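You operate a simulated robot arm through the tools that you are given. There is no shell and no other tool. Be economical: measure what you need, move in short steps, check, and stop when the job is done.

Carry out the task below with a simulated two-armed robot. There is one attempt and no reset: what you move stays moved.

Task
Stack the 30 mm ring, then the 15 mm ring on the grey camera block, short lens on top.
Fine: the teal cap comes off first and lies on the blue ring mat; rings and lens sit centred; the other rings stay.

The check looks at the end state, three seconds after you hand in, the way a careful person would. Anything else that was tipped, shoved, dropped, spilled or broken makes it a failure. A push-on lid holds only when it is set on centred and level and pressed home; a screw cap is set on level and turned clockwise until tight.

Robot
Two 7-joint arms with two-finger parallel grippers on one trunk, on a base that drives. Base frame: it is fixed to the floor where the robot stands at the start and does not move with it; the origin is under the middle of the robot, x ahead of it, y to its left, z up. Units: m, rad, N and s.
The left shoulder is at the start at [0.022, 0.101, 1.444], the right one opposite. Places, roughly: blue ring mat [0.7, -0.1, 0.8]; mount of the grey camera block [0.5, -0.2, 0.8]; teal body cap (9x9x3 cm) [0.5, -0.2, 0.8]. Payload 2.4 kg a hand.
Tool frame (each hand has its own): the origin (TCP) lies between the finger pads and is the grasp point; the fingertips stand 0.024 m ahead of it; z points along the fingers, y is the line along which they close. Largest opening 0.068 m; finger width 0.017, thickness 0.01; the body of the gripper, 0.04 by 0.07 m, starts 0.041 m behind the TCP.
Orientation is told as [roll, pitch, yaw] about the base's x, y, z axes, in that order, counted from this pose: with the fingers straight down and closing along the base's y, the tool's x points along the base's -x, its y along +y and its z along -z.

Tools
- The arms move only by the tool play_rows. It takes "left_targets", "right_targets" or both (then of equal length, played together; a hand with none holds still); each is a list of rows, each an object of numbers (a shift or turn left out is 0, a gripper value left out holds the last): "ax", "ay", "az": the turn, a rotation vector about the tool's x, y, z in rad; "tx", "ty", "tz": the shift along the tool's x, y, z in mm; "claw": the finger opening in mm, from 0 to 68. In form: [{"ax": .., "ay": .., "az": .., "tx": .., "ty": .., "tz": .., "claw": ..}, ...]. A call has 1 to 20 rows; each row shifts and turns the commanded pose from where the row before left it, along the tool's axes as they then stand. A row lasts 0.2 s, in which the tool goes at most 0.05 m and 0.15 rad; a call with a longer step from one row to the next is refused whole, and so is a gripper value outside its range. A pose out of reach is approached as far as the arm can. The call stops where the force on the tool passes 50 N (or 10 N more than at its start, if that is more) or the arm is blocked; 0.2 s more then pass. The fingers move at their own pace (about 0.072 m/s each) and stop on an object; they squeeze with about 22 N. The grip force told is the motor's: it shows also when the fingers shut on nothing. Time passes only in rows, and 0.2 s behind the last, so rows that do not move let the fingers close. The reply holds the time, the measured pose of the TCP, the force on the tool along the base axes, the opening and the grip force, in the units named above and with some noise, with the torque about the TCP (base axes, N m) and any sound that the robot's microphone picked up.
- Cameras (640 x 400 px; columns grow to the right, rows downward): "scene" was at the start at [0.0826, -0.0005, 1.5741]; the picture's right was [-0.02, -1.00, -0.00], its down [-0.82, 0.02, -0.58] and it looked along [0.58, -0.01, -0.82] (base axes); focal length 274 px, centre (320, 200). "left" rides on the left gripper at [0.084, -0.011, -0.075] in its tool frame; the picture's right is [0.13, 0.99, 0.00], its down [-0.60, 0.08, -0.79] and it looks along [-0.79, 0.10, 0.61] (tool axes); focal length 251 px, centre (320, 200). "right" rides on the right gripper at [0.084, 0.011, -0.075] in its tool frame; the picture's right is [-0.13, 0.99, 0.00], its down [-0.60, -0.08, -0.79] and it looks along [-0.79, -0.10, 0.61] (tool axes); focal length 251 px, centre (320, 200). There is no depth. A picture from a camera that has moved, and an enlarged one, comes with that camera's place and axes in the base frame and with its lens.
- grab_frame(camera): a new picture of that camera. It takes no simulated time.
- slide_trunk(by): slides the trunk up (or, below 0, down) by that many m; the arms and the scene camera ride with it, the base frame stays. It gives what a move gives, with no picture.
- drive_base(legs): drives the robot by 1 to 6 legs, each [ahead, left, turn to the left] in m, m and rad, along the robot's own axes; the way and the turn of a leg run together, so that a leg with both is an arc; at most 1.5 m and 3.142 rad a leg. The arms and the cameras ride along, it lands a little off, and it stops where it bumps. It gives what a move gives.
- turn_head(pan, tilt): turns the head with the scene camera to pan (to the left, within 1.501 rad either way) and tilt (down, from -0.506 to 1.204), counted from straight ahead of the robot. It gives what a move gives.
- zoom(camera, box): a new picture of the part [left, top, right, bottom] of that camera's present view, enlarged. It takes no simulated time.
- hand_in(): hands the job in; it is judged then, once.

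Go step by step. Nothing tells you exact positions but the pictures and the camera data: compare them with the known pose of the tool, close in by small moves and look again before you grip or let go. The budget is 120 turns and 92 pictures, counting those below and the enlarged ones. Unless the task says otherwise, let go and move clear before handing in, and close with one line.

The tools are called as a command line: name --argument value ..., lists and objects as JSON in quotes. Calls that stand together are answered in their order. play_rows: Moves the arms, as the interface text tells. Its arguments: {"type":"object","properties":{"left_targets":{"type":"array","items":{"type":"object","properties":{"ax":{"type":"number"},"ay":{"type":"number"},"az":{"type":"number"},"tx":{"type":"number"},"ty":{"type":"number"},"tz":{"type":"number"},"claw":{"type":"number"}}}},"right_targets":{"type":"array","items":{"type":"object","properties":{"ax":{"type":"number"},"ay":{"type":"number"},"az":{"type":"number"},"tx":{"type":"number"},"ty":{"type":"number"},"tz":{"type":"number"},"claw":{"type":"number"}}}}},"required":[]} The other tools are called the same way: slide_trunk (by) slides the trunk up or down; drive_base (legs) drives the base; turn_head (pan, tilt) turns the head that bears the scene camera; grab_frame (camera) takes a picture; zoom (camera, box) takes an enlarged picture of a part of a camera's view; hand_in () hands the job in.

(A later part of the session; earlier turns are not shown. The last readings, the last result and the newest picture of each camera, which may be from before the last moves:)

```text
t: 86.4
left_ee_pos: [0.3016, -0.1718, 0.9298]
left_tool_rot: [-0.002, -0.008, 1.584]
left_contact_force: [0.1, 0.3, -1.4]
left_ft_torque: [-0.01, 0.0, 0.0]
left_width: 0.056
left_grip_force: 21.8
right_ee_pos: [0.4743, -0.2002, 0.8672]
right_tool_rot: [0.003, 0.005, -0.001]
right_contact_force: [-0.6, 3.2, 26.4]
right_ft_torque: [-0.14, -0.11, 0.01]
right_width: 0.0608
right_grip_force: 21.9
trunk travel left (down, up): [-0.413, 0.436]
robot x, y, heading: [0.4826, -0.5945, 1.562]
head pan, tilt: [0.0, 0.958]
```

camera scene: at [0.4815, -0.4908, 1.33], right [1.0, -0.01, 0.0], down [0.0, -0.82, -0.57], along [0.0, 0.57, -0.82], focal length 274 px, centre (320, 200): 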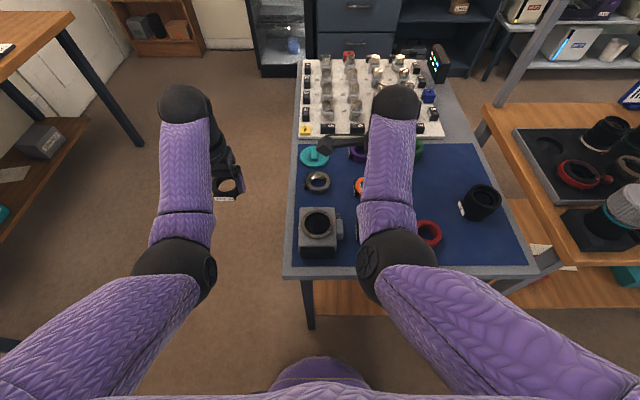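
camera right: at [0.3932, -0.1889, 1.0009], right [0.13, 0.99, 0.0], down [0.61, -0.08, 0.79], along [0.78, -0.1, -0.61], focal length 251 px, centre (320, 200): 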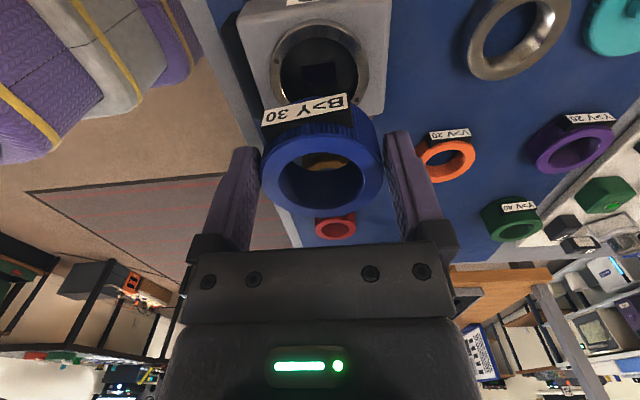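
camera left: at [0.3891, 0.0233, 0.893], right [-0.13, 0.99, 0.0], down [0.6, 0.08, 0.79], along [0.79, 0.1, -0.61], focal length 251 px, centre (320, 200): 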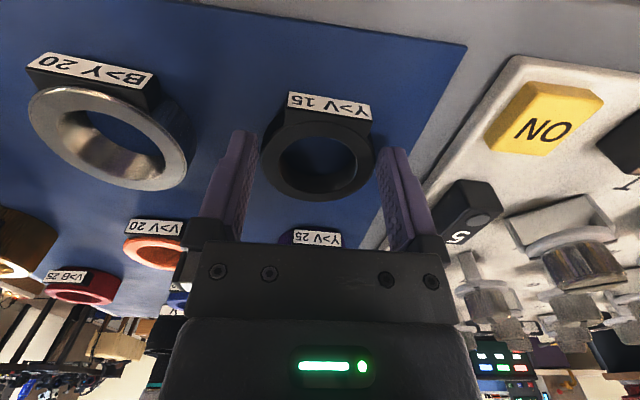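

Contact. I'll relax, open, rise and look.

play_rows --right_targets '[{"tz": -1.5}, {"claw": 68}, {"claw": 68}, {}, {"tz": -15}, {"tz": -25}, {"tz": -25}, {"tx": -40}, {"tx": -40}, {"tx": -40}, {}]'

zoom --camera "scene" --box '[272, 190, 368, 250]'

```text
t: 88.8
left_ee_pos: [0.3016, -0.1721, 0.929]
left_tool_rot: [-0.004, -0.01, 1.584]
left_contact_force: [0.6, -0.3, -1.2]
left_ft_torque: [0.02, -0.02, 0.02]
left_width: 0.0559
left_grip_force: 22.3
right_ee_pos: [0.597, -0.2019, 0.9335]
right_tool_rot: [0.001, 0.004, -0.001]
right_contact_force: [-0.6, -0.1, 0.3]
right_ft_torque: [-0.01, 0.03, 0.02]
right_width: 0.0679
right_grip_force: 0.0
trunk travel left (down, up): [-0.413, 0.436]
robot x, y, heading: [0.4831, -0.5966, 1.563]
head pan, tilt: [0.0, 0.958]
```

```text
6.67 times, centred on (320, 220) of scene
camera zoom: at [0.4821, -0.4909, 1.33], right [1.0, -0.01, 0.0], down [0.0, -0.82, -0.57], along [0.0, 0.57, -0.82], focal length 1825 px, centre (320, 67)
```

zoom: 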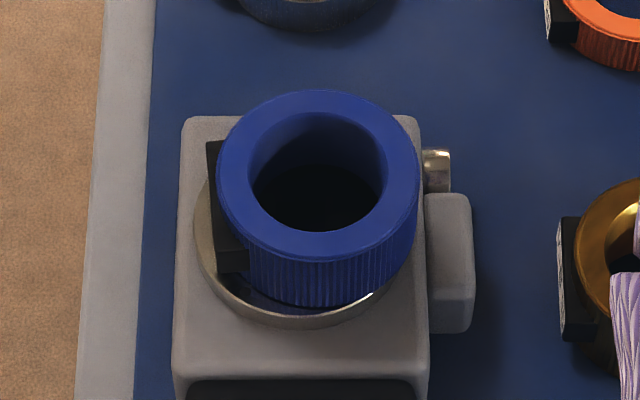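

The ring sits a few millimetres too far to +x. I'll zoom in to measure.

zoom --camera "scene" --box '[296, 200, 344, 230]'

```text
13.33 times, centred on (320, 215) of scene
camera zoom: at [0.4821, -0.4909, 1.33], right [1.0, -0.01, 0.0], down [0.0, -0.82, -0.57], along [0.0, 0.57, -0.82], focal length 3650 px, centre (320, 0)
```

zoom: 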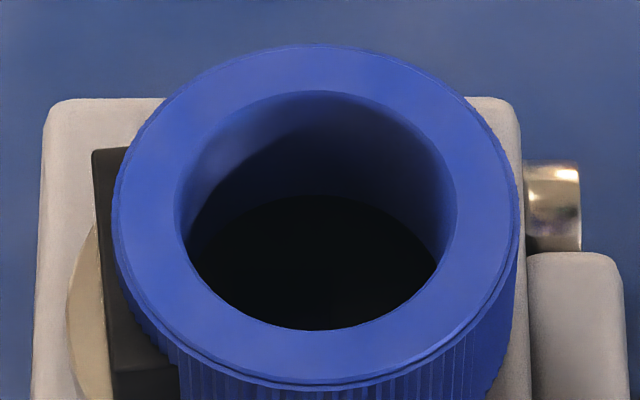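

zoom --camera "scene" --box '[292, 214, 348, 249]'

```text
11.43 times, centred on (320, 232) of scene
camera zoom: at [0.4821, -0.4909, 1.33], right [1.0, -0.01, 0.0], down [0.0, -0.82, -0.57], along [0.0, 0.57, -0.82], focal length 3128 px, centre (320, -160)
```

zoom: 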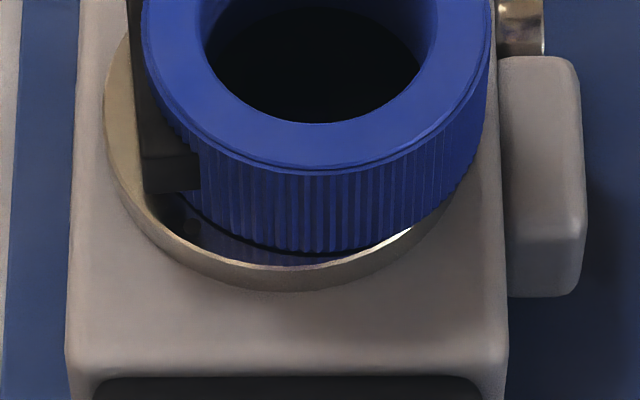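

In y it is within 1 mm, but it sits about 5 mm too far toward +x. I'll regrip at the same hand pose, lift slightly, shift 5 mm toward -x and set it down again.

play_rows --right_targets '[{"tx": 40}, {"tx": 40}, {"tx": 40}, {"tz": 25}, {"tz": 25}, {"tz": 15}, {}, {"claw": 62}, {"claw": 40}, {"claw": 40}, {}, {"tz": -2}, {"tz": -1}, {"tx": 3}, {"tx": 2}, {}]'

```text
t: 92.2
left_ee_pos: [0.3013, -0.1718, 0.9274]
left_tool_rot: [-0.003, -0.009, 1.584]
left_contact_force: [0.7, -0.2, -0.7]
left_ft_torque: [-0.02, -0.01, 0.01]
left_width: 0.0558
left_grip_force: 22.2
right_ee_pos: [0.4693, -0.2017, 0.871]
right_tool_rot: [0.002, 0.006, -0.001]
right_contact_force: [0.2, -0.6, -1.4]
right_ft_torque: [-0.02, 0.01, 0.03]
right_width: 0.0609
right_grip_force: 21.7
trunk travel left (down, up): [-0.413, 0.436]
robot x, y, heading: [0.4813, -0.5928, 1.563]
head pan, tilt: [0.0, 0.958]
```

play_rows --right_targets '[{"tz": 1.5}, {"tz": 1.5}, {"tz": 1}, {}, {"tz": -1}, {"claw": 68}, {"claw": 68}, {}, {"tz": -15}, {"tz": -25}, {"tz": -25}, {"tx": -40}, {"tx": -40}, {"tx": -40}, {}]'

zoom --camera "scene" --box '[280, 199, 360, 249]'

```text
t: 95.4
left_ee_pos: [0.3019, -0.1716, 0.9291]
left_tool_rot: [-0.003, -0.009, 1.583]
left_contact_force: [0.0, 0.5, -0.6]
left_ft_torque: [0.02, 0.03, -0.04]
left_width: 0.0553
left_grip_force: 22.4
right_ee_pos: [0.5893, -0.2021, 0.9322]
right_tool_rot: [0.002, 0.004, -0.002]
right_contact_force: [0.3, -0.2, 0.8]
right_ft_torque: [0.03, 0.03, -0.02]
right_width: 0.0682
right_grip_force: 0.2
trunk travel left (down, up): [-0.413, 0.436]
robot x, y, heading: [0.4854, -0.5993, 1.565]
head pan, tilt: [0.0, 0.958]
```

```text
8.00 times, centred on (320, 224) of scene
camera zoom: at [0.4821, -0.4909, 1.33], right [1.0, -0.01, 0.0], down [0.0, -0.82, -0.57], along [0.0, 0.57, -0.82], focal length 2190 px, centre (320, 8)
```

zoom: 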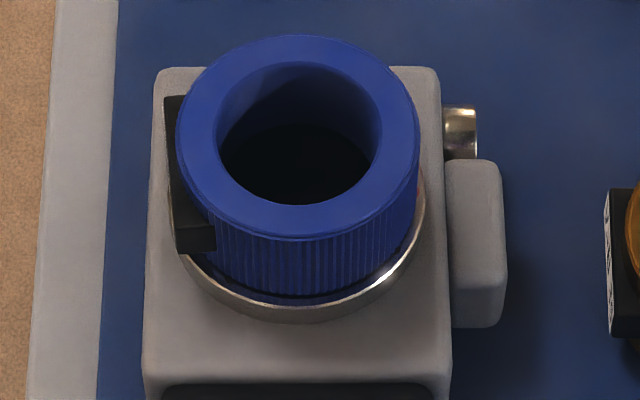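

The blue ring is now centred on the mount. Next is the black ring in the left hand, so I'll check how it is held.

zoom --camera "left" --box '[200, 60, 440, 210]'

```text
2.67 times, centred on (320, 135) of left
camera zoom: at [0.3132, -0.2562, 1.0028], right [-0.99, -0.14, 0.0], down [-0.09, 0.6, 0.8], along [-0.11, 0.79, -0.6], focal length 670 px, centre (320, 373)
```

zoom: 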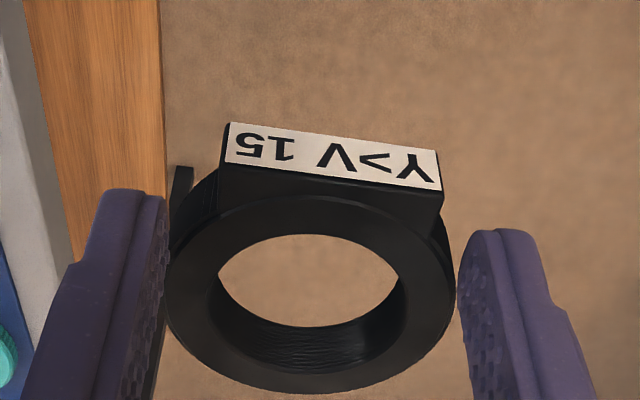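

The black ring is creeping a little, so I'll place it now. First the right hand moves away to the right, then the left goes in along the forward path that didn't bind.

play_rows --right_targets '[{"tx": -30}, {"tx": -40}, {"tx": -40}, {}, {}, {}, {}, {}, {}, {}, {}]' --left_targets '[{"ty": -10}, {"ty": -15}, {"ty": -20}, {"ty": -20}, {"ty": -20}, {"ty": -20}, {"ty": -20}, {"ty": -20}, {"ty": -20}, {"tx": 15}, {}]'

grab_frame --camera "left"

```text
t: 97.8
left_ee_pos: [0.4667, -0.1838, 0.9293]
left_tool_rot: [-0.003, -0.007, 1.584]
left_contact_force: [0.3, 1.0, 0.1]
left_ft_torque: [-0.02, -0.02, 0.01]
left_width: 0.0552
left_grip_force: 21.9
right_ee_pos: [0.6991, -0.2015, 0.932]
right_tool_rot: [0.001, 0.006, -0.001]
right_contact_force: [0.0, -0.8, -0.2]
right_ft_torque: [0.02, -0.02, -0.02]
right_width: 0.0682
right_grip_force: 0.0
trunk travel left (down, up): [-0.413, 0.436]
robot x, y, heading: [0.4844, -0.5927, 1.566]
head pan, tilt: [0.0, 0.958]
```

```text
21 pictures are left
camera left: at [0.4785, -0.2691, 1.0037], right [-0.99, -0.14, 0.0], down [-0.09, 0.6, 0.8], along [-0.11, 0.79, -0.6], focal length 251 px, centre (320, 200)
```

left: 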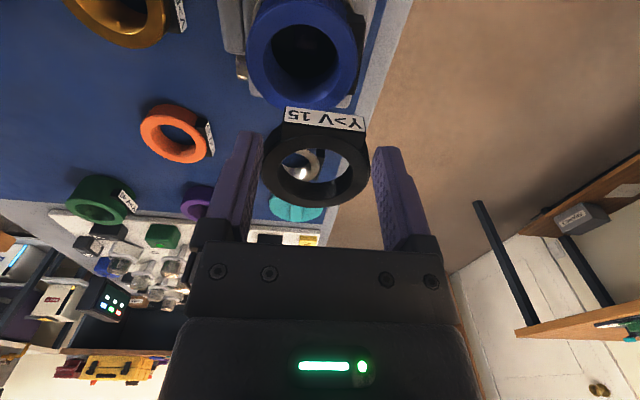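

In the left camera the blue ring is about 11 mm to +x and 29 mm to -y of the black ring. I'll shift by that, lower to just above and compare.

play_rows --left_targets '[{"ty": -6, "tx": 14}, {"ty": -5, "tx": 14}, {"tz": 12}, {"tz": 8}, {}]'

zoom --camera "left" --box '[200, 60, 440, 210]'

zoom --camera "scene" --box '[264, 179, 360, 239]'

```text
t: 99.0
left_ee_pos: [0.4785, -0.2123, 0.9099]
left_tool_rot: [-0.003, -0.009, 1.586]
left_contact_force: [1.1, 0.5, -0.8]
left_ft_torque: [-0.01, 0.0, 0.01]
left_width: 0.0554
left_grip_force: 22.3
right_ee_pos: [0.7008, -0.2022, 0.9322]
right_tool_rot: [0.002, 0.006, -0.001]
right_contact_force: [0.6, -0.7, -1.2]
right_ft_torque: [0.01, -0.01, -0.02]
right_width: 0.068
right_grip_force: 0.1
trunk travel left (down, up): [-0.413, 0.436]
robot x, y, heading: [0.4794, -0.5938, 1.567]
head pan, tilt: [0.0, 0.958]
```

```text
2.67 times, centred on (320, 135) of left
camera zoom: at [0.4895, -0.2966, 0.9833], right [-0.99, -0.14, 0.0], down [-0.09, 0.6, 0.8], along [-0.11, 0.79, -0.6], focal length 670 px, centre (320, 373)
```

zoom: 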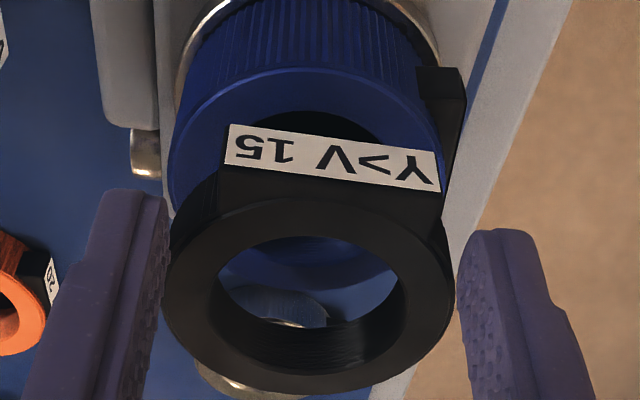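

```text
6.67 times, centred on (312, 209) of scene
camera zoom: at [0.4822, -0.4909, 1.33], right [1.0, -0.01, 0.0], down [0.0, -0.82, -0.57], along [0.0, 0.57, -0.82], focal length 1825 px, centre (373, 140)
```

zoom: 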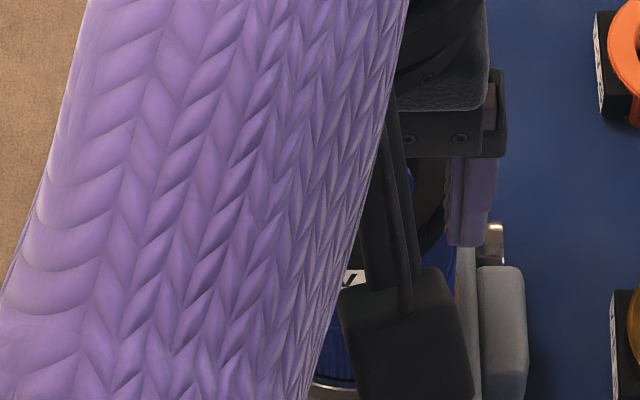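

The black ring is nearly aligned, needing about 1 mm to +x and 2.5 mm to -y. I'll apply that and lower until it touches.

play_rows --left_targets '[{"ty": -1, "tx": 2.5, "tz": 4}, {"tz": 5}, {"tz": 2}, {"tz": 1.5}, {"tz": 1}, {}]'

```text
t: 100.4
left_ee_pos: [0.4807, -0.2161, 0.8958]
left_tool_rot: [-0.004, -0.012, 1.584]
left_contact_force: [0.1, -4.0, 16.2]
left_ft_torque: [0.11, 0.02, -0.01]
left_width: 0.0545
left_grip_force: 21.8
right_ee_pos: [0.7006, -0.2024, 0.932]
right_tool_rot: [0.004, 0.006, -0.002]
right_contact_force: [0.1, 0.6, -0.3]
right_ft_torque: [0.01, -0.04, -0.01]
right_width: 0.0679
right_grip_force: 0.0
trunk travel left (down, up): [-0.413, 0.436]
robot x, y, heading: [0.4831, -0.595, 1.564]
head pan, tilt: [0.0, 0.958]
```

Contact, exactly where expected. I'll release and rise, then look.

play_rows --left_targets '[{"tz": -1}, {"claw": 68}, {"claw": 68}, {}, {"tz": -10}, {"tz": -20}, {"tx": -15, "tz": -10}, {"tx": -15}, {"tx": -5, "ty": 15}, {"ty": 20}, {"ty": 25}, {"ty": 25}, {"ty": 25}, {"ty": 25}, {}]'

zoom --camera "scene" --box '[272, 189, 368, 249]'

```text
t: 103.2
left_ee_pos: [0.3709, -0.178, 0.9357]
left_tool_rot: [-0.007, -0.023, 1.605]
left_contact_force: [0.0, -0.4, -0.3]
left_ft_torque: [0.0, 0.03, 0.01]
left_width: 0.068
left_grip_force: 0.1
right_ee_pos: [0.7001, -0.2007, 0.9333]
right_tool_rot: [0.003, 0.002, -0.002]
right_contact_force: [-0.3, 0.0, -0.6]
right_ft_torque: [-0.04, 0.02, 0.01]
right_width: 0.068
right_grip_force: 0.0
trunk travel left (down, up): [-0.413, 0.436]
robot x, y, heading: [0.4793, -0.5933, 1.566]
head pan, tilt: [0.0, 0.958]
stopped in row 14 (left hand): the force on the tool passed its limit at 116 N (the readings are from after the stop); the commanded pose is now the measured one
```

```text
6.67 times, centred on (320, 219) of scene
camera zoom: at [0.4824, -0.491, 1.33], right [1.0, -0.01, 0.0], down [0.0, -0.82, -0.57], along [0.0, 0.57, -0.82], focal length 1825 px, centre (320, 73)
```

zoom: 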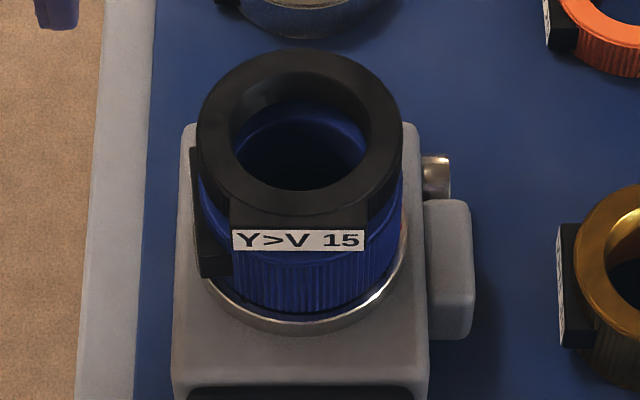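

zoom --camera "scene" --box '[296, 192, 344, 222]'

```text
13.33 times, centred on (320, 207) of scene
camera zoom: at [0.4824, -0.491, 1.33], right [1.0, -0.01, 0.0], down [0.0, -0.82, -0.57], along [0.0, 0.57, -0.82], focal length 3650 px, centre (320, 107)
```

zoom: 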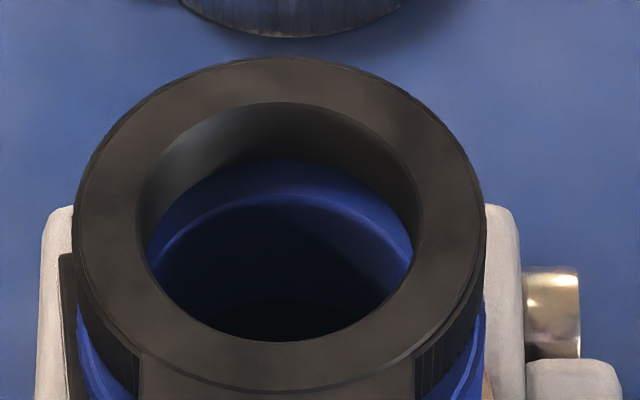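

The black ring is centred in x but sits about 6 mm too far in +y. I'll bring the left hand back, centred on the ring this time, and check its pose before gripping.

play_rows --left_targets '[{"tx": -15, "tz": 3}, {"tx": -15, "ay": 0.023}, {"az": 0.034, "ax": -0.007}, {"ty": -20}, {"ty": -25}, {"ty": -25}, {"ty": -25}, {"ty": -15}, {"tx": 25}, {"tx": 24}, {}]'

```text
t: 105.7
left_ee_pos: [0.4789, -0.1985, 0.9336]
left_tool_rot: [0.0, 0.002, 1.57]
left_contact_force: [-0.1, 0.7, 0.5]
left_ft_torque: [0.0, 0.01, -0.03]
left_width: 0.068
left_grip_force: 0.0
right_ee_pos: [0.7001, -0.2012, 0.9318]
right_tool_rot: [0.002, 0.005, -0.003]
right_contact_force: [1.0, 0.6, -0.1]
right_ft_torque: [0.02, -0.03, 0.02]
right_width: 0.068
right_grip_force: 0.2
trunk travel left (down, up): [-0.413, 0.436]
robot x, y, heading: [0.4834, -0.5932, 1.564]
head pan, tilt: [0.0, 0.958]
```

play_rows --left_targets '[{"ty": -1.5, "tx": -2, "tz": 15}, {"tz": 15}, {"tz": 9}, {"tz": 4}, {}]'

zoom --camera "left" --box '[200, 60, 440, 210]'

```text
t: 106.8
left_ee_pos: [0.481, -0.1962, 0.8908]
left_tool_rot: [0.002, 0.002, 1.571]
left_contact_force: [-0.3, 0.6, 0.2]
left_ft_torque: [0.0, -0.01, -0.02]
left_width: 0.0679
left_grip_force: 0.0
right_ee_pos: [0.7001, -0.1999, 0.9317]
right_tool_rot: [0.003, 0.006, -0.001]
right_contact_force: [1.0, -0.4, -0.1]
right_ft_torque: [0.03, -0.03, 0.0]
right_width: 0.0677
right_grip_force: 0.1
trunk travel left (down, up): [-0.413, 0.436]
robot x, y, heading: [0.4845, -0.5946, 1.568]
head pan, tilt: [0.0, 0.958]
```

```text
2.67 times, centred on (320, 135) of left
camera zoom: at [0.4923, -0.2804, 0.9651], right [-0.99, -0.13, 0.0], down [-0.08, 0.6, 0.79], along [-0.1, 0.79, -0.61], focal length 670 px, centre (320, 373)
```

zoom: 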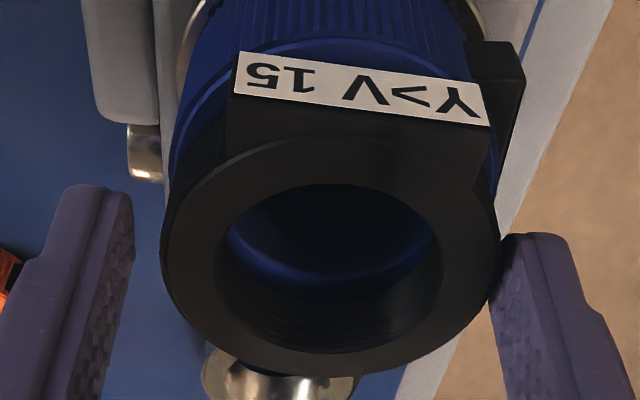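

Ring centre is 1.8 mm to image-right of the hand axis. I'll correct that, close, lift 2 mm, shift 6 mm toward -y and set it down.

play_rows --left_targets '[{"ty": 1.8}, {}, {"claw": 62}, {"claw": 40}, {"claw": 40}, {}, {"tz": -2}, {"tz": -1}, {"tx": 3}, {"tx": 3}, {}, {"tz": 1.5}, {"tz": 1}, {}]'

```text
t: 109.8
left_ee_pos: [0.4801, -0.2016, 0.891]
left_tool_rot: [-0.001, 0.002, 1.572]
left_contact_force: [0.1, -0.3, -0.7]
left_ft_torque: [0.0, -0.01, -0.01]
left_width: 0.0625
left_grip_force: 22.3
right_ee_pos: [0.6991, -0.2008, 0.9311]
right_tool_rot: [0.002, 0.006, -0.002]
right_contact_force: [0.1, 0.0, 0.2]
right_ft_torque: [0.06, -0.01, -0.01]
right_width: 0.0683
right_grip_force: 0.0
trunk travel left (down, up): [-0.413, 0.436]
robot x, y, heading: [0.4798, -0.5976, 1.564]
head pan, tilt: [0.0, 0.958]
```

play_rows --left_targets '[{"tz": 0.7}, {"tz": 0.7}, {}]'

zoom --camera "left" --box '[200, 60, 440, 210]'

```text
t: 110.7
left_ee_pos: [0.4815, -0.2026, 0.8907]
left_tool_rot: [0.0, 0.0, 1.572]
left_contact_force: [-0.3, 0.4, 9.2]
left_ft_torque: [-0.08, 0.03, 0.02]
left_width: 0.0623
left_grip_force: 22.1
right_ee_pos: [0.7003, -0.2011, 0.9329]
right_tool_rot: [0.002, 0.006, -0.002]
right_contact_force: [-0.3, 0.2, -0.1]
right_ft_torque: [0.02, -0.01, 0.02]
right_width: 0.068
right_grip_force: 0.2
trunk travel left (down, up): [-0.413, 0.436]
robot x, y, heading: [0.4836, -0.5954, 1.567]
head pan, tilt: [0.0, 0.958]
```

```text
2.67 times, centred on (320, 135) of left
camera zoom: at [0.4908, -0.2862, 0.9651], right [-0.99, -0.13, 0.0], down [-0.08, 0.6, 0.79], along [-0.1, 0.79, -0.61], focal length 670 px, centre (320, 373)
```

zoom: 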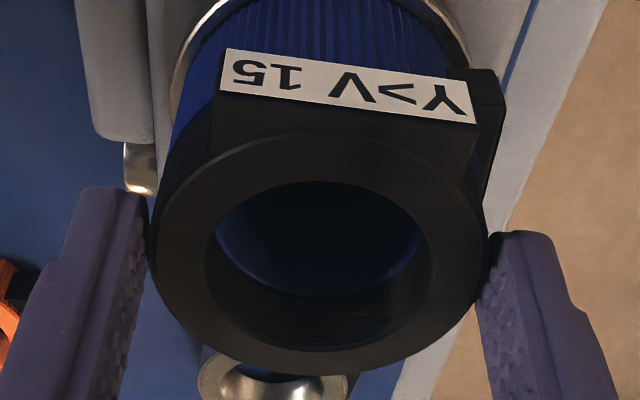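

play_rows --left_targets '[{"tz": -0.7}, {"claw": 68}, {"claw": 68}, {}, {"tz": -15}, {"tz": -20}, {"tx": -20, "tz": -5}, {"tx": -25}, {"ty": 20, "tx": -10}, {"ty": 25}, {"ty": 25}, {"ty": 25}, {"ty": 25}, {"ty": 25}, {}]'

zoom --camera "scene" --box '[280, 192, 344, 232]'

```text
t: 113.8
left_ee_pos: [0.334, -0.1484, 0.9292]
left_tool_rot: [-0.001, 0.001, 1.572]
left_contact_force: [-0.2, 0.1, 0.5]
left_ft_torque: [0.02, 0.04, -0.01]
left_width: 0.068
left_grip_force: 0.0
right_ee_pos: [0.7001, -0.2018, 0.932]
right_tool_rot: [0.002, 0.006, 0.0]
right_contact_force: [-0.3, -0.6, -0.4]
right_ft_torque: [-0.01, 0.0, 0.01]
right_width: 0.0682
right_grip_force: 0.1
trunk travel left (down, up): [-0.413, 0.436]
robot x, y, heading: [0.4845, -0.5956, 1.564]
head pan, tilt: [0.0, 0.958]
```

```text
10.00 times, centred on (312, 212) of scene
camera zoom: at [0.4821, -0.491, 1.33], right [1.0, -0.01, 0.0], down [0.0, -0.82, -0.57], along [0.0, 0.57, -0.82], focal length 2737 px, centre (400, 80)
```

zoom: 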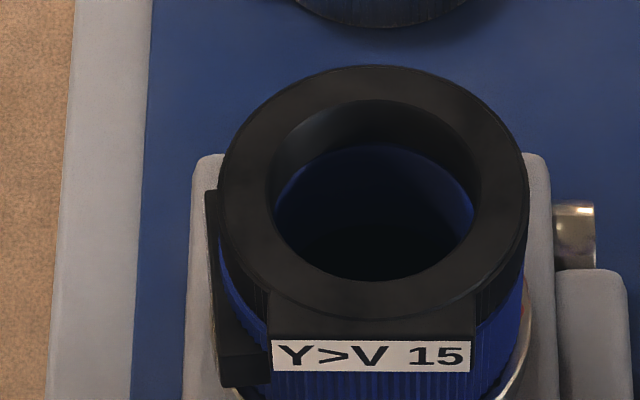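

zoom --camera "scene" --box '[298, 196, 338, 221]'

```text
16.00 times, centred on (318, 208) of scene
camera zoom: at [0.4821, -0.491, 1.33], right [1.0, -0.01, 0.0], down [0.0, -0.82, -0.57], along [0.0, 0.57, -0.82], focal length 4379 px, centre (352, 64)
```

zoom: 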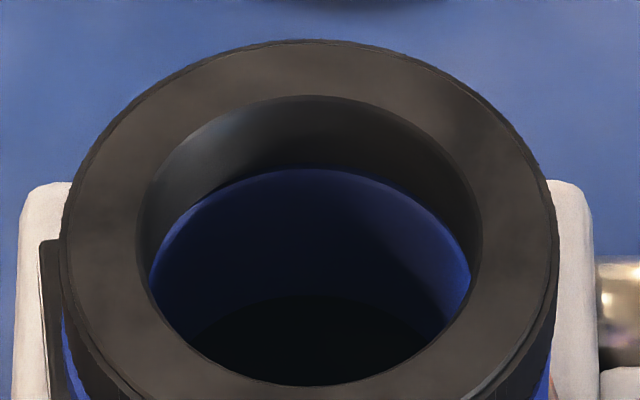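

The black ring is now centred within about 1 mm. Next is the lens: I'll bring the right hand in a bit, then drive ahead 5 cm and right 20 cm.

play_rows --right_targets '[{"tz": -10, "tx": 20}, {"tx": 30}, {"ty": 20}, {}]'

drive_base --legs '[[0.05, 0, 0], [0, -0.2, 0]]'

grab_frame --camera "scene"

```text
t: 114.8
left_ee_pos: [0.3346, -0.1486, 0.9308]
left_tool_rot: [0.0, 0.002, 1.572]
left_contact_force: [-0.6, -0.7, -0.2]
left_ft_torque: [0.0, 0.01, -0.01]
left_width: 0.0681
left_grip_force: 0.1
right_ee_pos: [0.6502, -0.18, 0.9421]
right_tool_rot: [0.002, 0.005, -0.001]
right_contact_force: [0.4, 0.1, 0.1]
right_ft_torque: [0.01, -0.02, 0.01]
right_width: 0.068
right_grip_force: 0.1
trunk travel left (down, up): [-0.413, 0.436]
robot x, y, heading: [0.4815, -0.5923, 1.564]
head pan, tilt: [0.0, 0.958]
```

```text
t: 117.0
left_ee_pos: [0.5325, -0.0996, 0.93]
left_tool_rot: [0.0, 0.003, 1.572]
left_contact_force: [-0.1, -0.5, 0.4]
left_ft_torque: [0.01, -0.01, 0.02]
left_width: 0.0682
left_grip_force: 0.1
right_ee_pos: [0.8475, -0.1324, 0.9421]
right_tool_rot: [0.002, 0.005, -0.002]
right_contact_force: [-0.1, -0.1, 0.1]
right_ft_torque: [-0.04, -0.01, -0.02]
right_width: 0.068
right_grip_force: 0.0
trunk travel left (down, up): [-0.413, 0.436]
robot x, y, heading: [0.6824, -0.5457, 1.565]
head pan, tilt: [0.0, 0.958]
```

```text
12 pictures are left
camera scene: at [0.6805, -0.4422, 1.33], right [1.0, 0.0, 0.0], down [0.0, -0.82, -0.57], along [0.0, 0.57, -0.82], focal length 274 px, centre (320, 200)
```

scene: 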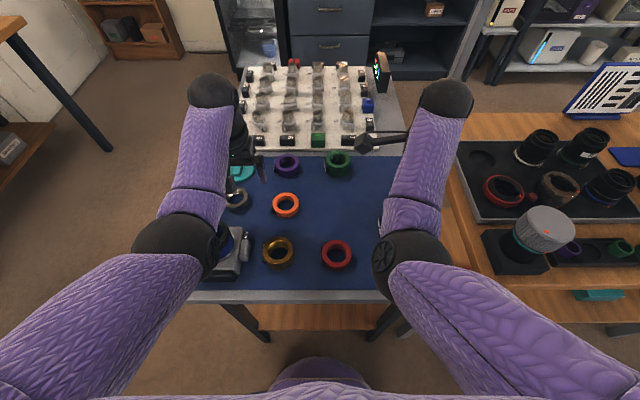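

play_rows --right_targets '[{"tx": 13, "ty": -4}, {"tx": 12}, {}]'

grab_frame --camera "right"

```text
t: 117.8
left_ee_pos: [0.5323, -0.0997, 0.9299]
left_tool_rot: [0.001, 0.002, 1.572]
left_contact_force: [0.3, 0.5, -0.3]
left_ft_torque: [-0.01, -0.01, -0.01]
left_width: 0.0678
left_grip_force: 0.0
right_ee_pos: [0.8215, -0.1357, 0.9417]
right_tool_rot: [0.001, 0.004, 0.0]
right_contact_force: [0.0, 1.0, -0.7]
right_ft_torque: [0.0, 0.0, 0.05]
right_width: 0.0681
right_grip_force: 0.0
trunk travel left (down, up): [-0.413, 0.436]
robot x, y, heading: [0.681, -0.545, 1.564]
head pan, tilt: [0.0, 0.958]
```

```text
11 pictures are left
camera right: at [0.738, -0.1242, 1.0166], right [0.13, 0.99, 0.0], down [0.61, -0.08, 0.79], along [0.78, -0.1, -0.61], focal length 251 px, centre (320, 200)
```

right: 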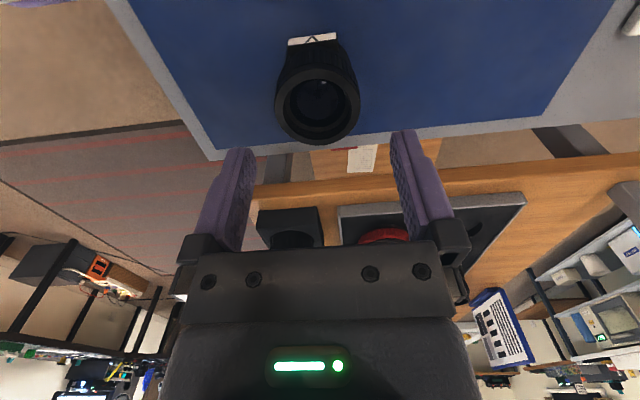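

The lens is about 12 mm farther in +x and measures about 60 mm wide. I'll adjust and lower to just above it.

play_rows --right_targets '[{"tx": -12, "ty": -2.5}, {"tz": 25}, {"tz": 25}, {}]'

grab_frame --camera "right"

```text
t: 118.8
left_ee_pos: [0.5315, -0.0999, 0.93]
left_tool_rot: [0.0, 0.001, 1.573]
left_contact_force: [0.3, 0.0, 0.0]
left_ft_torque: [0.01, -0.03, -0.04]
left_width: 0.0682
left_grip_force: 0.0
right_ee_pos: [0.8333, -0.1373, 0.8922]
right_tool_rot: [0.002, 0.007, 0.0]
right_contact_force: [0.4, 0.4, 0.3]
right_ft_torque: [-0.01, -0.01, -0.01]
right_width: 0.0681
right_grip_force: 0.0
trunk travel left (down, up): [-0.413, 0.436]
robot x, y, heading: [0.6815, -0.5446, 1.567]
head pan, tilt: [0.0, 0.958]
```

```text
10 pictures are left
camera right: at [0.7495, -0.1261, 0.9664], right [0.13, 0.99, 0.0], down [0.61, -0.08, 0.79], along [0.78, -0.1, -0.61], focal length 251 px, centre (320, 200)
```

right: 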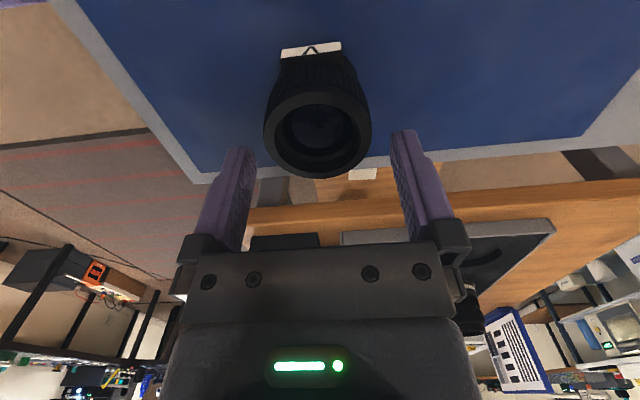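

play_rows --right_targets '[{"tx": 3, "ty": -1.5, "tz": 10}, {"tz": 15}, {"tz": 15}, {"tz": 12}, {}]'

grab_frame --camera "right"

```text
t: 120.0
left_ee_pos: [0.5323, -0.099, 0.9302]
left_tool_rot: [-0.001, 0.001, 1.573]
left_contact_force: [0.4, -0.7, -0.3]
left_ft_torque: [-0.02, 0.0, 0.06]
left_width: 0.0678
left_grip_force: 0.0
right_ee_pos: [0.8304, -0.14, 0.8401]
right_tool_rot: [0.001, 0.005, 0.0]
right_contact_force: [0.1, 1.3, 0.4]
right_ft_torque: [0.02, 0.0, -0.02]
right_width: 0.0679
right_grip_force: 0.1
trunk travel left (down, up): [-0.413, 0.436]
robot x, y, heading: [0.6806, -0.5453, 1.567]
head pan, tilt: [0.0, 0.958]
```

```text
9 pictures are left
camera right: at [0.7467, -0.1278, 0.9141], right [0.13, 0.99, 0.0], down [0.61, -0.08, 0.79], along [0.78, -0.1, -0.61], focal length 251 px, centre (320, 200)
```

right: 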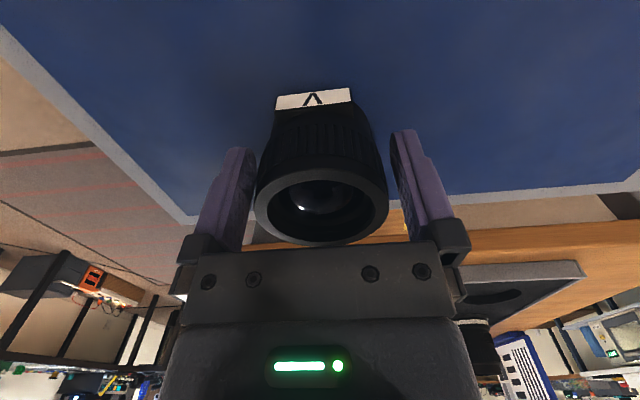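

Well centred. I'll close and lift slowly.

play_rows --right_targets '[{"claw": 62}, {"claw": 40}, {"claw": 40}, {}, {"tz": -4}, {"tz": -8}, {"tz": -15}, {"tz": -20}, {"tz": -25}, {"tz": -25}, {"tz": -25}, {}]'

```text
t: 122.6
left_ee_pos: [0.5329, -0.0992, 0.9303]
left_tool_rot: [0.001, 0.003, 1.572]
left_contact_force: [-0.8, 0.2, -0.7]
left_ft_torque: [0.03, 0.01, -0.05]
left_width: 0.068
left_grip_force: 0.0
right_ee_pos: [0.8321, -0.1398, 0.962]
right_tool_rot: [0.001, 0.006, 0.0]
right_contact_force: [-0.3, 0.0, -2.8]
right_ft_torque: [0.01, 0.06, 0.0]
right_width: 0.0599
right_grip_force: 21.9
trunk travel left (down, up): [-0.413, 0.436]
robot x, y, heading: [0.6777, -0.5455, 1.568]
head pan, tilt: [0.0, 0.958]
```

The lens is held. I'll drive back to the placing position.

drive_base --legs '[[0, 0.2, 0], [-0.05, 0, 0]]'

```text
t: 124.7
left_ee_pos: [0.3327, -0.1494, 0.9305]
left_tool_rot: [0.002, 0.0, 1.575]
left_contact_force: [-0.7, 0.0, 0.8]
left_ft_torque: [0.01, -0.01, -0.01]
left_width: 0.0684
left_grip_force: 0.1
right_ee_pos: [0.632, -0.1896, 0.9616]
right_tool_rot: [0.001, 0.005, 0.0]
right_contact_force: [0.0, -0.6, -2.2]
right_ft_torque: [-0.03, 0.03, -0.01]
right_width: 0.0597
right_grip_force: 22.3
trunk travel left (down, up): [-0.413, 0.436]
robot x, y, heading: [0.481, -0.5949, 1.567]
head pan, tilt: [0.0, 0.958]
```

play_rows --left_targets '[{"ty": 20}, {"ty": 20}, {"ty": 20}, {}, {}, {}, {}, {}]' --right_targets '[{}, {"tx": 20}, {"tx": 30, "ty": -4}, {"tx": 30, "ty": -4}, {"tx": 30, "ty": -4}, {"tx": 30}, {"tx": 20}, {}]'

zoom --camera "right" --box '[200, 60, 440, 210]'

zoom --camera "scene" --box '[256, 170, 352, 230]'

```text
t: 126.5
left_ee_pos: [0.2719, -0.1495, 0.9312]
left_tool_rot: [0.0, 0.001, 1.575]
left_contact_force: [0.0, 0.8, -1.3]
left_ft_torque: [0.03, 0.04, -0.03]
left_width: 0.0681
left_grip_force: 0.0
right_ee_pos: [0.4709, -0.1922, 0.955]
right_tool_rot: [0.001, 0.004, 0.0]
right_contact_force: [-0.9, -0.4, -1.8]
right_ft_torque: [0.05, 0.03, -0.02]
right_width: 0.0597
right_grip_force: 21.8
right hand out of reach, approached as far as the arm can: row 3, 4
trunk travel left (down, up): [-0.413, 0.436]
robot x, y, heading: [0.4807, -0.5953, 1.565]
head pan, tilt: [0.0, 0.958]
```

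```text
2.67 times, centred on (320, 135) of right
camera zoom: at [0.3866, -0.1803, 1.0289], right [0.13, 0.99, 0.0], down [0.61, -0.08, 0.79], along [0.78, -0.1, -0.61], focal length 670 px, centre (320, 373)
```

zoom: 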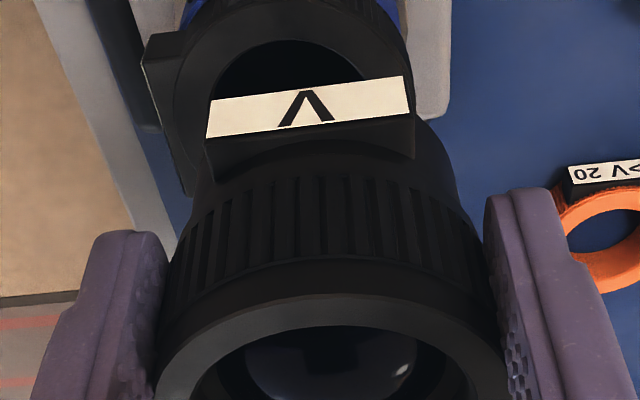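

```text
6.67 times, centred on (304, 200) of scene
camera zoom: at [0.4795, -0.4911, 1.33], right [1.0, 0.0, 0.0], down [0.0, -0.82, -0.57], along [0.0, 0.57, -0.82], focal length 1825 px, centre (427, 200)
```

zoom: 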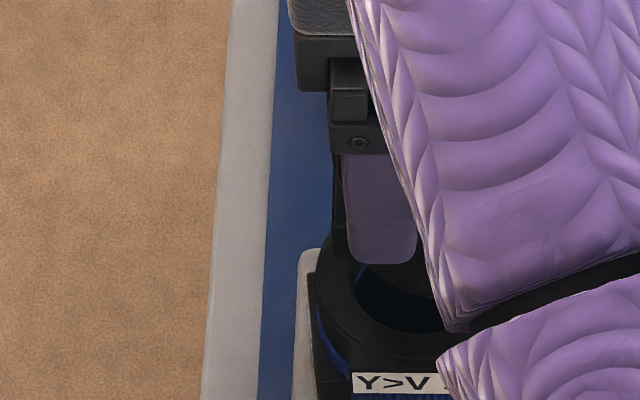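

Close to the inner reach limit at this height, but lower it should be fine. I'll descend 10 mm and read the pose.

play_rows --right_targets '[{"tz": 5}, {"tz": 5}, {}]'

```text
t: 127.3
left_ee_pos: [0.2706, -0.1488, 0.9308]
left_tool_rot: [0.001, 0.004, 1.573]
left_contact_force: [0.7, 0.7, 0.4]
left_ft_torque: [0.01, 0.01, -0.02]
left_width: 0.0682
left_grip_force: 0.1
right_ee_pos: [0.4708, -0.1921, 0.9442]
right_tool_rot: [0.002, 0.006, 0.001]
right_contact_force: [-0.1, 0.1, -2.0]
right_ft_torque: [-0.03, 0.04, 0.01]
right_width: 0.0597
right_grip_force: 21.8
trunk travel left (down, up): [-0.413, 0.436]
robot x, y, heading: [0.4805, -0.5937, 1.564]
head pan, tilt: [0.0, 0.958]
```

play_rows --right_targets '[{"ty": -5, "tx": -1}, {"ty": -4.5}, {}]'

zoom --camera "right" --box '[200, 0, 440, 150]'

```text
t: 128.1
left_ee_pos: [0.2709, -0.1484, 0.9301]
left_tool_rot: [-0.002, 0.0, 1.574]
left_contact_force: [0.6, -0.3, -0.4]
left_ft_torque: [-0.03, -0.01, -0.01]
left_width: 0.0679
left_grip_force: 0.2
right_ee_pos: [0.4713, -0.2031, 0.9442]
right_tool_rot: [0.003, 0.003, 0.0]
right_contact_force: [-0.4, 0.1, -2.4]
right_ft_torque: [0.02, 0.04, 0.03]
right_width: 0.0596
right_grip_force: 21.9
trunk travel left (down, up): [-0.413, 0.436]
robot x, y, heading: [0.4801, -0.5957, 1.563]
head pan, tilt: [0.0, 0.958]
```

```text
2.67 times, centred on (320, 75) of right
camera zoom: at [0.3879, -0.1904, 1.0188], right [0.13, 0.99, 0.0], down [0.61, -0.08, 0.79], along [0.78, -0.1, -0.61], focal length 670 px, centre (320, 533)
```

zoom: 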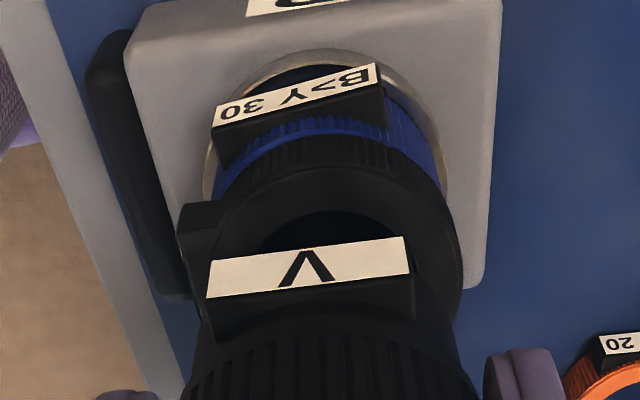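

I'll nudge 3.5 mm to +x and 1.5 mm to +y, then lower the lens to contact.

play_rows --right_targets '[{"tx": -3.5, "ty": 1.5}, {"tz": 5}, {"tz": 4}, {"tz": 1.5}, {"tz": 1}, {"tz": 1}, {}]'

```text
t: 129.7
left_ee_pos: [0.2707, -0.1476, 0.9313]
left_tool_rot: [0.001, -0.001, 1.575]
left_contact_force: [-0.3, 0.2, 0.1]
left_ft_torque: [-0.01, 0.03, 0.02]
left_width: 0.0685
left_grip_force: 0.1
right_ee_pos: [0.4752, -0.1997, 0.9317]
right_tool_rot: [0.004, 0.006, 0.001]
right_contact_force: [-1.1, -0.2, 8.1]
right_ft_torque: [0.09, -0.17, 0.05]
right_width: 0.0598
right_grip_force: 22.4
trunk travel left (down, up): [-0.413, 0.436]
robot x, y, heading: [0.4827, -0.5926, 1.57]
head pan, tilt: [0.0, 0.958]
```

Contact. I'll open, rise slightly, and withdraw straight along +x, since the fingers straddle the lens in y.

play_rows --right_targets '[{"tz": -0.5}, {"claw": 68}, {"claw": 68}, {}, {"tz": -8}, {"tz": -7}, {"tx": -15}, {"tx": -20}, {"tx": -25}, {"tx": -30}, {"tx": -40}, {}]'

zoom --camera "scene" --box '[272, 160, 368, 220]'

```text
t: 132.3
left_ee_pos: [0.2706, -0.1488, 0.9311]
left_tool_rot: [0.0, 0.002, 1.575]
left_contact_force: [0.1, -0.5, -0.2]
left_ft_torque: [-0.02, -0.01, 0.0]
left_width: 0.068
left_grip_force: 0.0
right_ee_pos: [0.6066, -0.2015, 0.9463]
right_tool_rot: [0.001, 0.005, 0.002]
right_contact_force: [0.6, 0.0, 0.5]
right_ft_torque: [0.02, -0.02, -0.02]
right_width: 0.068
right_grip_force: 0.0
trunk travel left (down, up): [-0.413, 0.436]
robot x, y, heading: [0.4788, -0.5964, 1.564]
head pan, tilt: [0.0, 0.958]
```

```text
6.67 times, centred on (320, 190) of scene
camera zoom: at [0.4796, -0.4912, 1.33], right [1.0, 0.0, 0.0], down [0.0, -0.82, -0.57], along [0.0, 0.57, -0.82], focal length 1825 px, centre (320, 267)
```

zoom: 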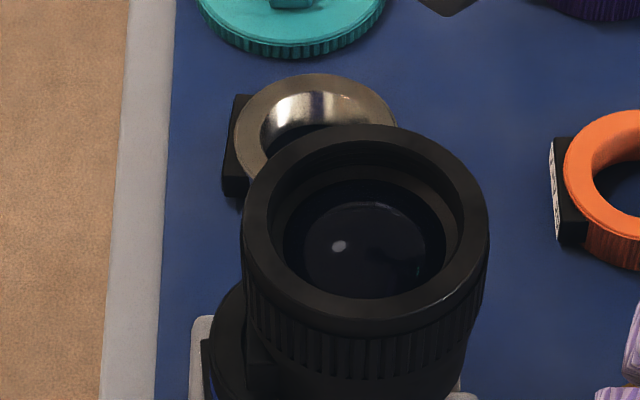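

The lens sits well off toward +x. I'll view its base to measure precisely.

zoom --camera "scene" --box '[280, 180, 360, 230]'

```text
8.00 times, centred on (320, 205) of scene
camera zoom: at [0.4796, -0.4912, 1.33], right [1.0, 0.0, 0.0], down [0.0, -0.82, -0.57], along [0.0, 0.57, -0.82], focal length 2190 px, centre (320, 160)
```

zoom: 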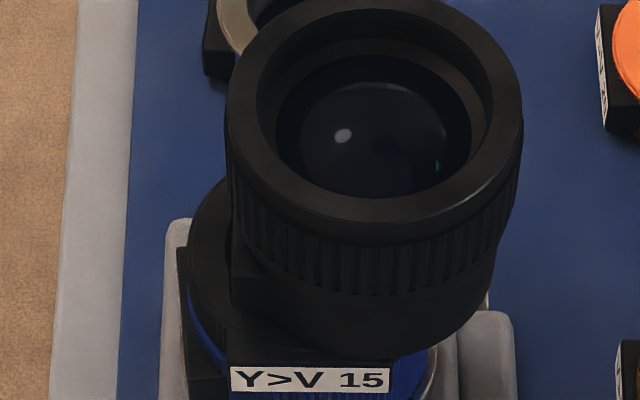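

Lens is upright and good in y, but 14 mm too far to +x. I'll slide the open fingers back in along the same line, centred on the lens this time, and close.

play_rows --right_targets '[{"tx": 40}, {"tx": 30}, {"tx": 15}, {"tx": 10}, {"tx": 8}, {"tx": 7}, {"tx": 7}, {"tz": 6}, {}]'

```text
t: 134.3
left_ee_pos: [0.2717, -0.1503, 0.9313]
left_tool_rot: [0.002, 0.001, 1.574]
left_contact_force: [0.0, 0.0, 0.3]
left_ft_torque: [-0.01, 0.04, 0.0]
left_width: 0.0678
left_grip_force: 0.0
right_ee_pos: [0.4876, -0.1981, 0.9382]
right_tool_rot: [0.002, 0.007, 0.0]
right_contact_force: [-0.4, 0.0, 0.3]
right_ft_torque: [0.02, 0.01, -0.01]
right_width: 0.0678
right_grip_force: 0.0
right hand out of reach, approached as far as the arm can: row 1
trunk travel left (down, up): [-0.413, 0.436]
robot x, y, heading: [0.4783, -0.5944, 1.566]
head pan, tilt: [0.0, 0.958]
```

No contact on the way in. I'll close and read the width.

play_rows --right_targets '[{"claw": 64}, {"claw": 40}, {"claw": 40}, {}]'

```text
t: 135.3
left_ee_pos: [0.2697, -0.1491, 0.9305]
left_tool_rot: [0.001, 0.002, 1.574]
left_contact_force: [0.6, 1.1, -0.1]
left_ft_torque: [-0.03, 0.03, 0.02]
left_width: 0.068
left_grip_force: 0.0
right_ee_pos: [0.4887, -0.1978, 0.9381]
right_tool_rot: [0.002, 0.007, 0.002]
right_contact_force: [-0.7, 0.0, -0.1]
right_ft_torque: [-0.03, 0.03, 0.02]
right_width: 0.064
right_grip_force: 21.7
trunk travel left (down, up): [-0.413, 0.436]
robot x, y, heading: [0.4794, -0.5919, 1.569]
head pan, tilt: [0.0, 0.958]
```

Centred grip at 64 mm. I'll lift 3 mm, shift 14.4 mm toward -x (1.5 mm to -y) and lower.

play_rows --right_targets '[{"tz": -2}, {"tz": -1}, {"tx": 5}, {"tx": 5, "ty": -0.8}, {"tx": 4.4, "ty": -0.7}, {}]'

```text
t: 136.7
left_ee_pos: [0.2699, -0.1489, 0.9304]
left_tool_rot: [0.0, 0.001, 1.574]
left_contact_force: [-0.4, -0.9, 0.6]
left_ft_torque: [-0.01, 0.03, 0.0]
left_width: 0.0679
left_grip_force: 0.1
right_ee_pos: [0.4745, -0.1984, 0.9424]
right_tool_rot: [0.003, 0.003, 0.001]
right_contact_force: [0.2, 0.1, -2.2]
right_ft_torque: [0.03, -0.03, 0.02]
right_width: 0.0641
right_grip_force: 22.2
trunk travel left (down, up): [-0.413, 0.436]
robot x, y, heading: [0.479, -0.5949, 1.57]
head pan, tilt: [0.0, 0.958]
```

play_rows --right_targets '[{"tz": 1.5}, {"tz": 1.5}, {"tz": 0.8}, {}]'

```text
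t: 137.7
left_ee_pos: [0.2716, -0.1493, 0.9304]
left_tool_rot: [0.0, 0.0, 1.575]
left_contact_force: [0.0, 0.6, 0.2]
left_ft_torque: [0.0, 0.0, 0.01]
left_width: 0.068
left_grip_force: 0.2
right_ee_pos: [0.4746, -0.1978, 0.9379]
right_tool_rot: [0.003, 0.007, 0.001]
right_contact_force: [0.8, 1.6, 3.6]
right_ft_torque: [0.06, -0.06, -0.01]
right_width: 0.0643
right_grip_force: 21.6
trunk travel left (down, up): [-0.413, 0.436]
robot x, y, heading: [0.4816, -0.596, 1.565]
head pan, tilt: [0.0, 0.958]
```

Contact. I'll open, withdraw straight along +x, and look.

play_rows --right_targets '[{"claw": 68}, {"claw": 68}, {}, {}, {"tx": -10}, {"tx": -15}, {"tx": -20}, {"tx": -25}, {"tx": -30}, {"tx": -40}, {}]'

zoom --camera "scene" --box '[272, 174, 352, 224]'

```text
t: 140.1
left_ee_pos: [0.2708, -0.1487, 0.9311]
left_tool_rot: [0.0, 0.001, 1.575]
left_contact_force: [-0.3, -0.6, -0.1]
left_ft_torque: [-0.03, -0.01, 0.0]
left_width: 0.0681
left_grip_force: 0.1
right_ee_pos: [0.6142, -0.1975, 0.9345]
right_tool_rot: [0.002, 0.005, 0.0]
right_contact_force: [-0.1, 0.6, -0.3]
right_ft_torque: [-0.03, 0.01, 0.03]
right_width: 0.0679
right_grip_force: 0.0
trunk travel left (down, up): [-0.413, 0.436]
robot x, y, heading: [0.4835, -0.5957, 1.565]
head pan, tilt: [0.0, 0.958]
```

```text
8.00 times, centred on (312, 199) of scene
camera zoom: at [0.4796, -0.4912, 1.33], right [1.0, 0.0, 0.0], down [0.0, -0.82, -0.57], along [0.0, 0.57, -0.82], focal length 2190 px, centre (384, 208)
```

zoom: 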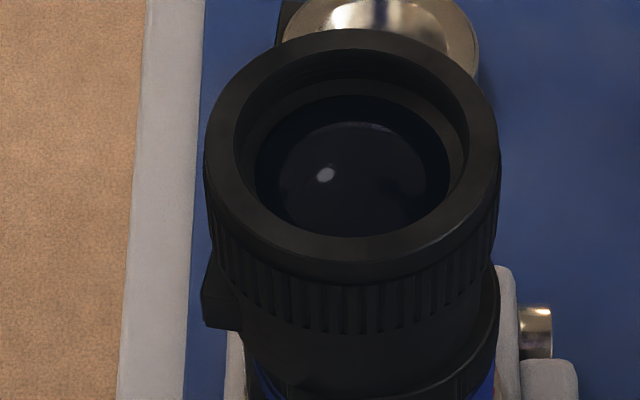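

The lens is now about 4.7 mm too far to -x; y is fine. I'll slide in again to correct it.

play_rows --right_targets '[{"tx": 25}, {"tx": 30}, {"tx": 30}, {"tx": 25}, {"tx": 15}, {"tx": 8}, {"tx": 7}, {}]'

```text
t: 141.9
left_ee_pos: [0.2713, -0.1492, 0.9302]
left_tool_rot: [0.0, 0.004, 1.573]
left_contact_force: [-0.3, -0.3, 0.3]
left_ft_torque: [-0.02, -0.01, 0.0]
left_width: 0.068
left_grip_force: 0.1
right_ee_pos: [0.4748, -0.1991, 0.936]
right_tool_rot: [0.003, 0.006, 0.0]
right_contact_force: [-0.4, 0.2, 0.2]
right_ft_torque: [0.0, -0.01, 0.02]
right_width: 0.068
right_grip_force: 0.0
trunk travel left (down, up): [-0.413, 0.436]
robot x, y, heading: [0.482, -0.5957, 1.563]
head pan, tilt: [0.0, 0.958]
```

play_rows --right_targets '[{"claw": 64}, {"claw": 40}, {"claw": 40}, {}, {"tz": -2}, {"tz": -1}, {"tx": -2.5}, {"tx": -2.2}, {}, {"tz": 1.5}, {"tz": 1.5}, {}]'

```text
t: 144.5
left_ee_pos: [0.2699, -0.1495, 0.9312]
left_tool_rot: [-0.002, 0.0, 1.575]
left_contact_force: [-0.3, -0.9, -0.1]
left_ft_torque: [0.0, 0.0, -0.02]
left_width: 0.0679
left_grip_force: 0.0
right_ee_pos: [0.4797, -0.1997, 0.9379]
right_tool_rot: [0.003, 0.006, 0.0]
right_contact_force: [-0.1, 0.9, 3.3]
right_ft_torque: [-0.01, -0.03, 0.0]
right_width: 0.064
right_grip_force: 21.6
trunk travel left (down, up): [-0.413, 0.436]
robot x, y, heading: [0.4781, -0.5977, 1.568]
head pan, tilt: [0.0, 0.958]
```

Contact felt at 3.3 N. I'll release, withdraw and check.

play_rows --right_targets '[{"claw": 68}, {"claw": 68}, {}, {}, {"tx": -10}, {"tx": -15}, {"tx": -20}, {"tx": -25}, {"tx": -30}, {"tx": -40}, {}]'

zoom --camera "scene" --box '[264, 176, 360, 236]'

```text
t: 146.9
left_ee_pos: [0.2703, -0.1486, 0.9302]
left_tool_rot: [0.0, 0.002, 1.574]
left_contact_force: [1.2, -0.5, 0.6]
left_ft_torque: [0.0, 0.01, 0.0]
left_width: 0.068
left_grip_force: 0.1
right_ee_pos: [0.6192, -0.1991, 0.9369]
right_tool_rot: [0.0, 0.005, -0.002]
right_contact_force: [-0.5, -0.4, 0.0]
right_ft_torque: [0.02, 0.02, 0.0]
right_width: 0.068
right_grip_force: 0.0
trunk travel left (down, up): [-0.413, 0.436]
robot x, y, heading: [0.478, -0.5917, 1.568]
head pan, tilt: [0.0, 0.958]
```

```text
6.67 times, centred on (312, 206) of scene
camera zoom: at [0.4796, -0.4912, 1.33], right [1.0, 0.0, 0.0], down [0.0, -0.82, -0.57], along [0.0, 0.57, -0.82], focal length 1825 px, centre (373, 160)
```

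zoom: 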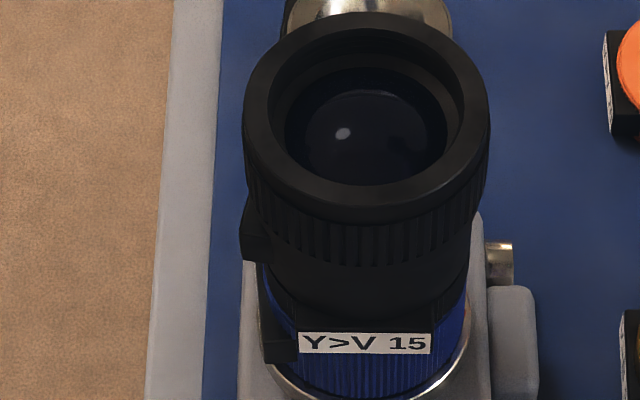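

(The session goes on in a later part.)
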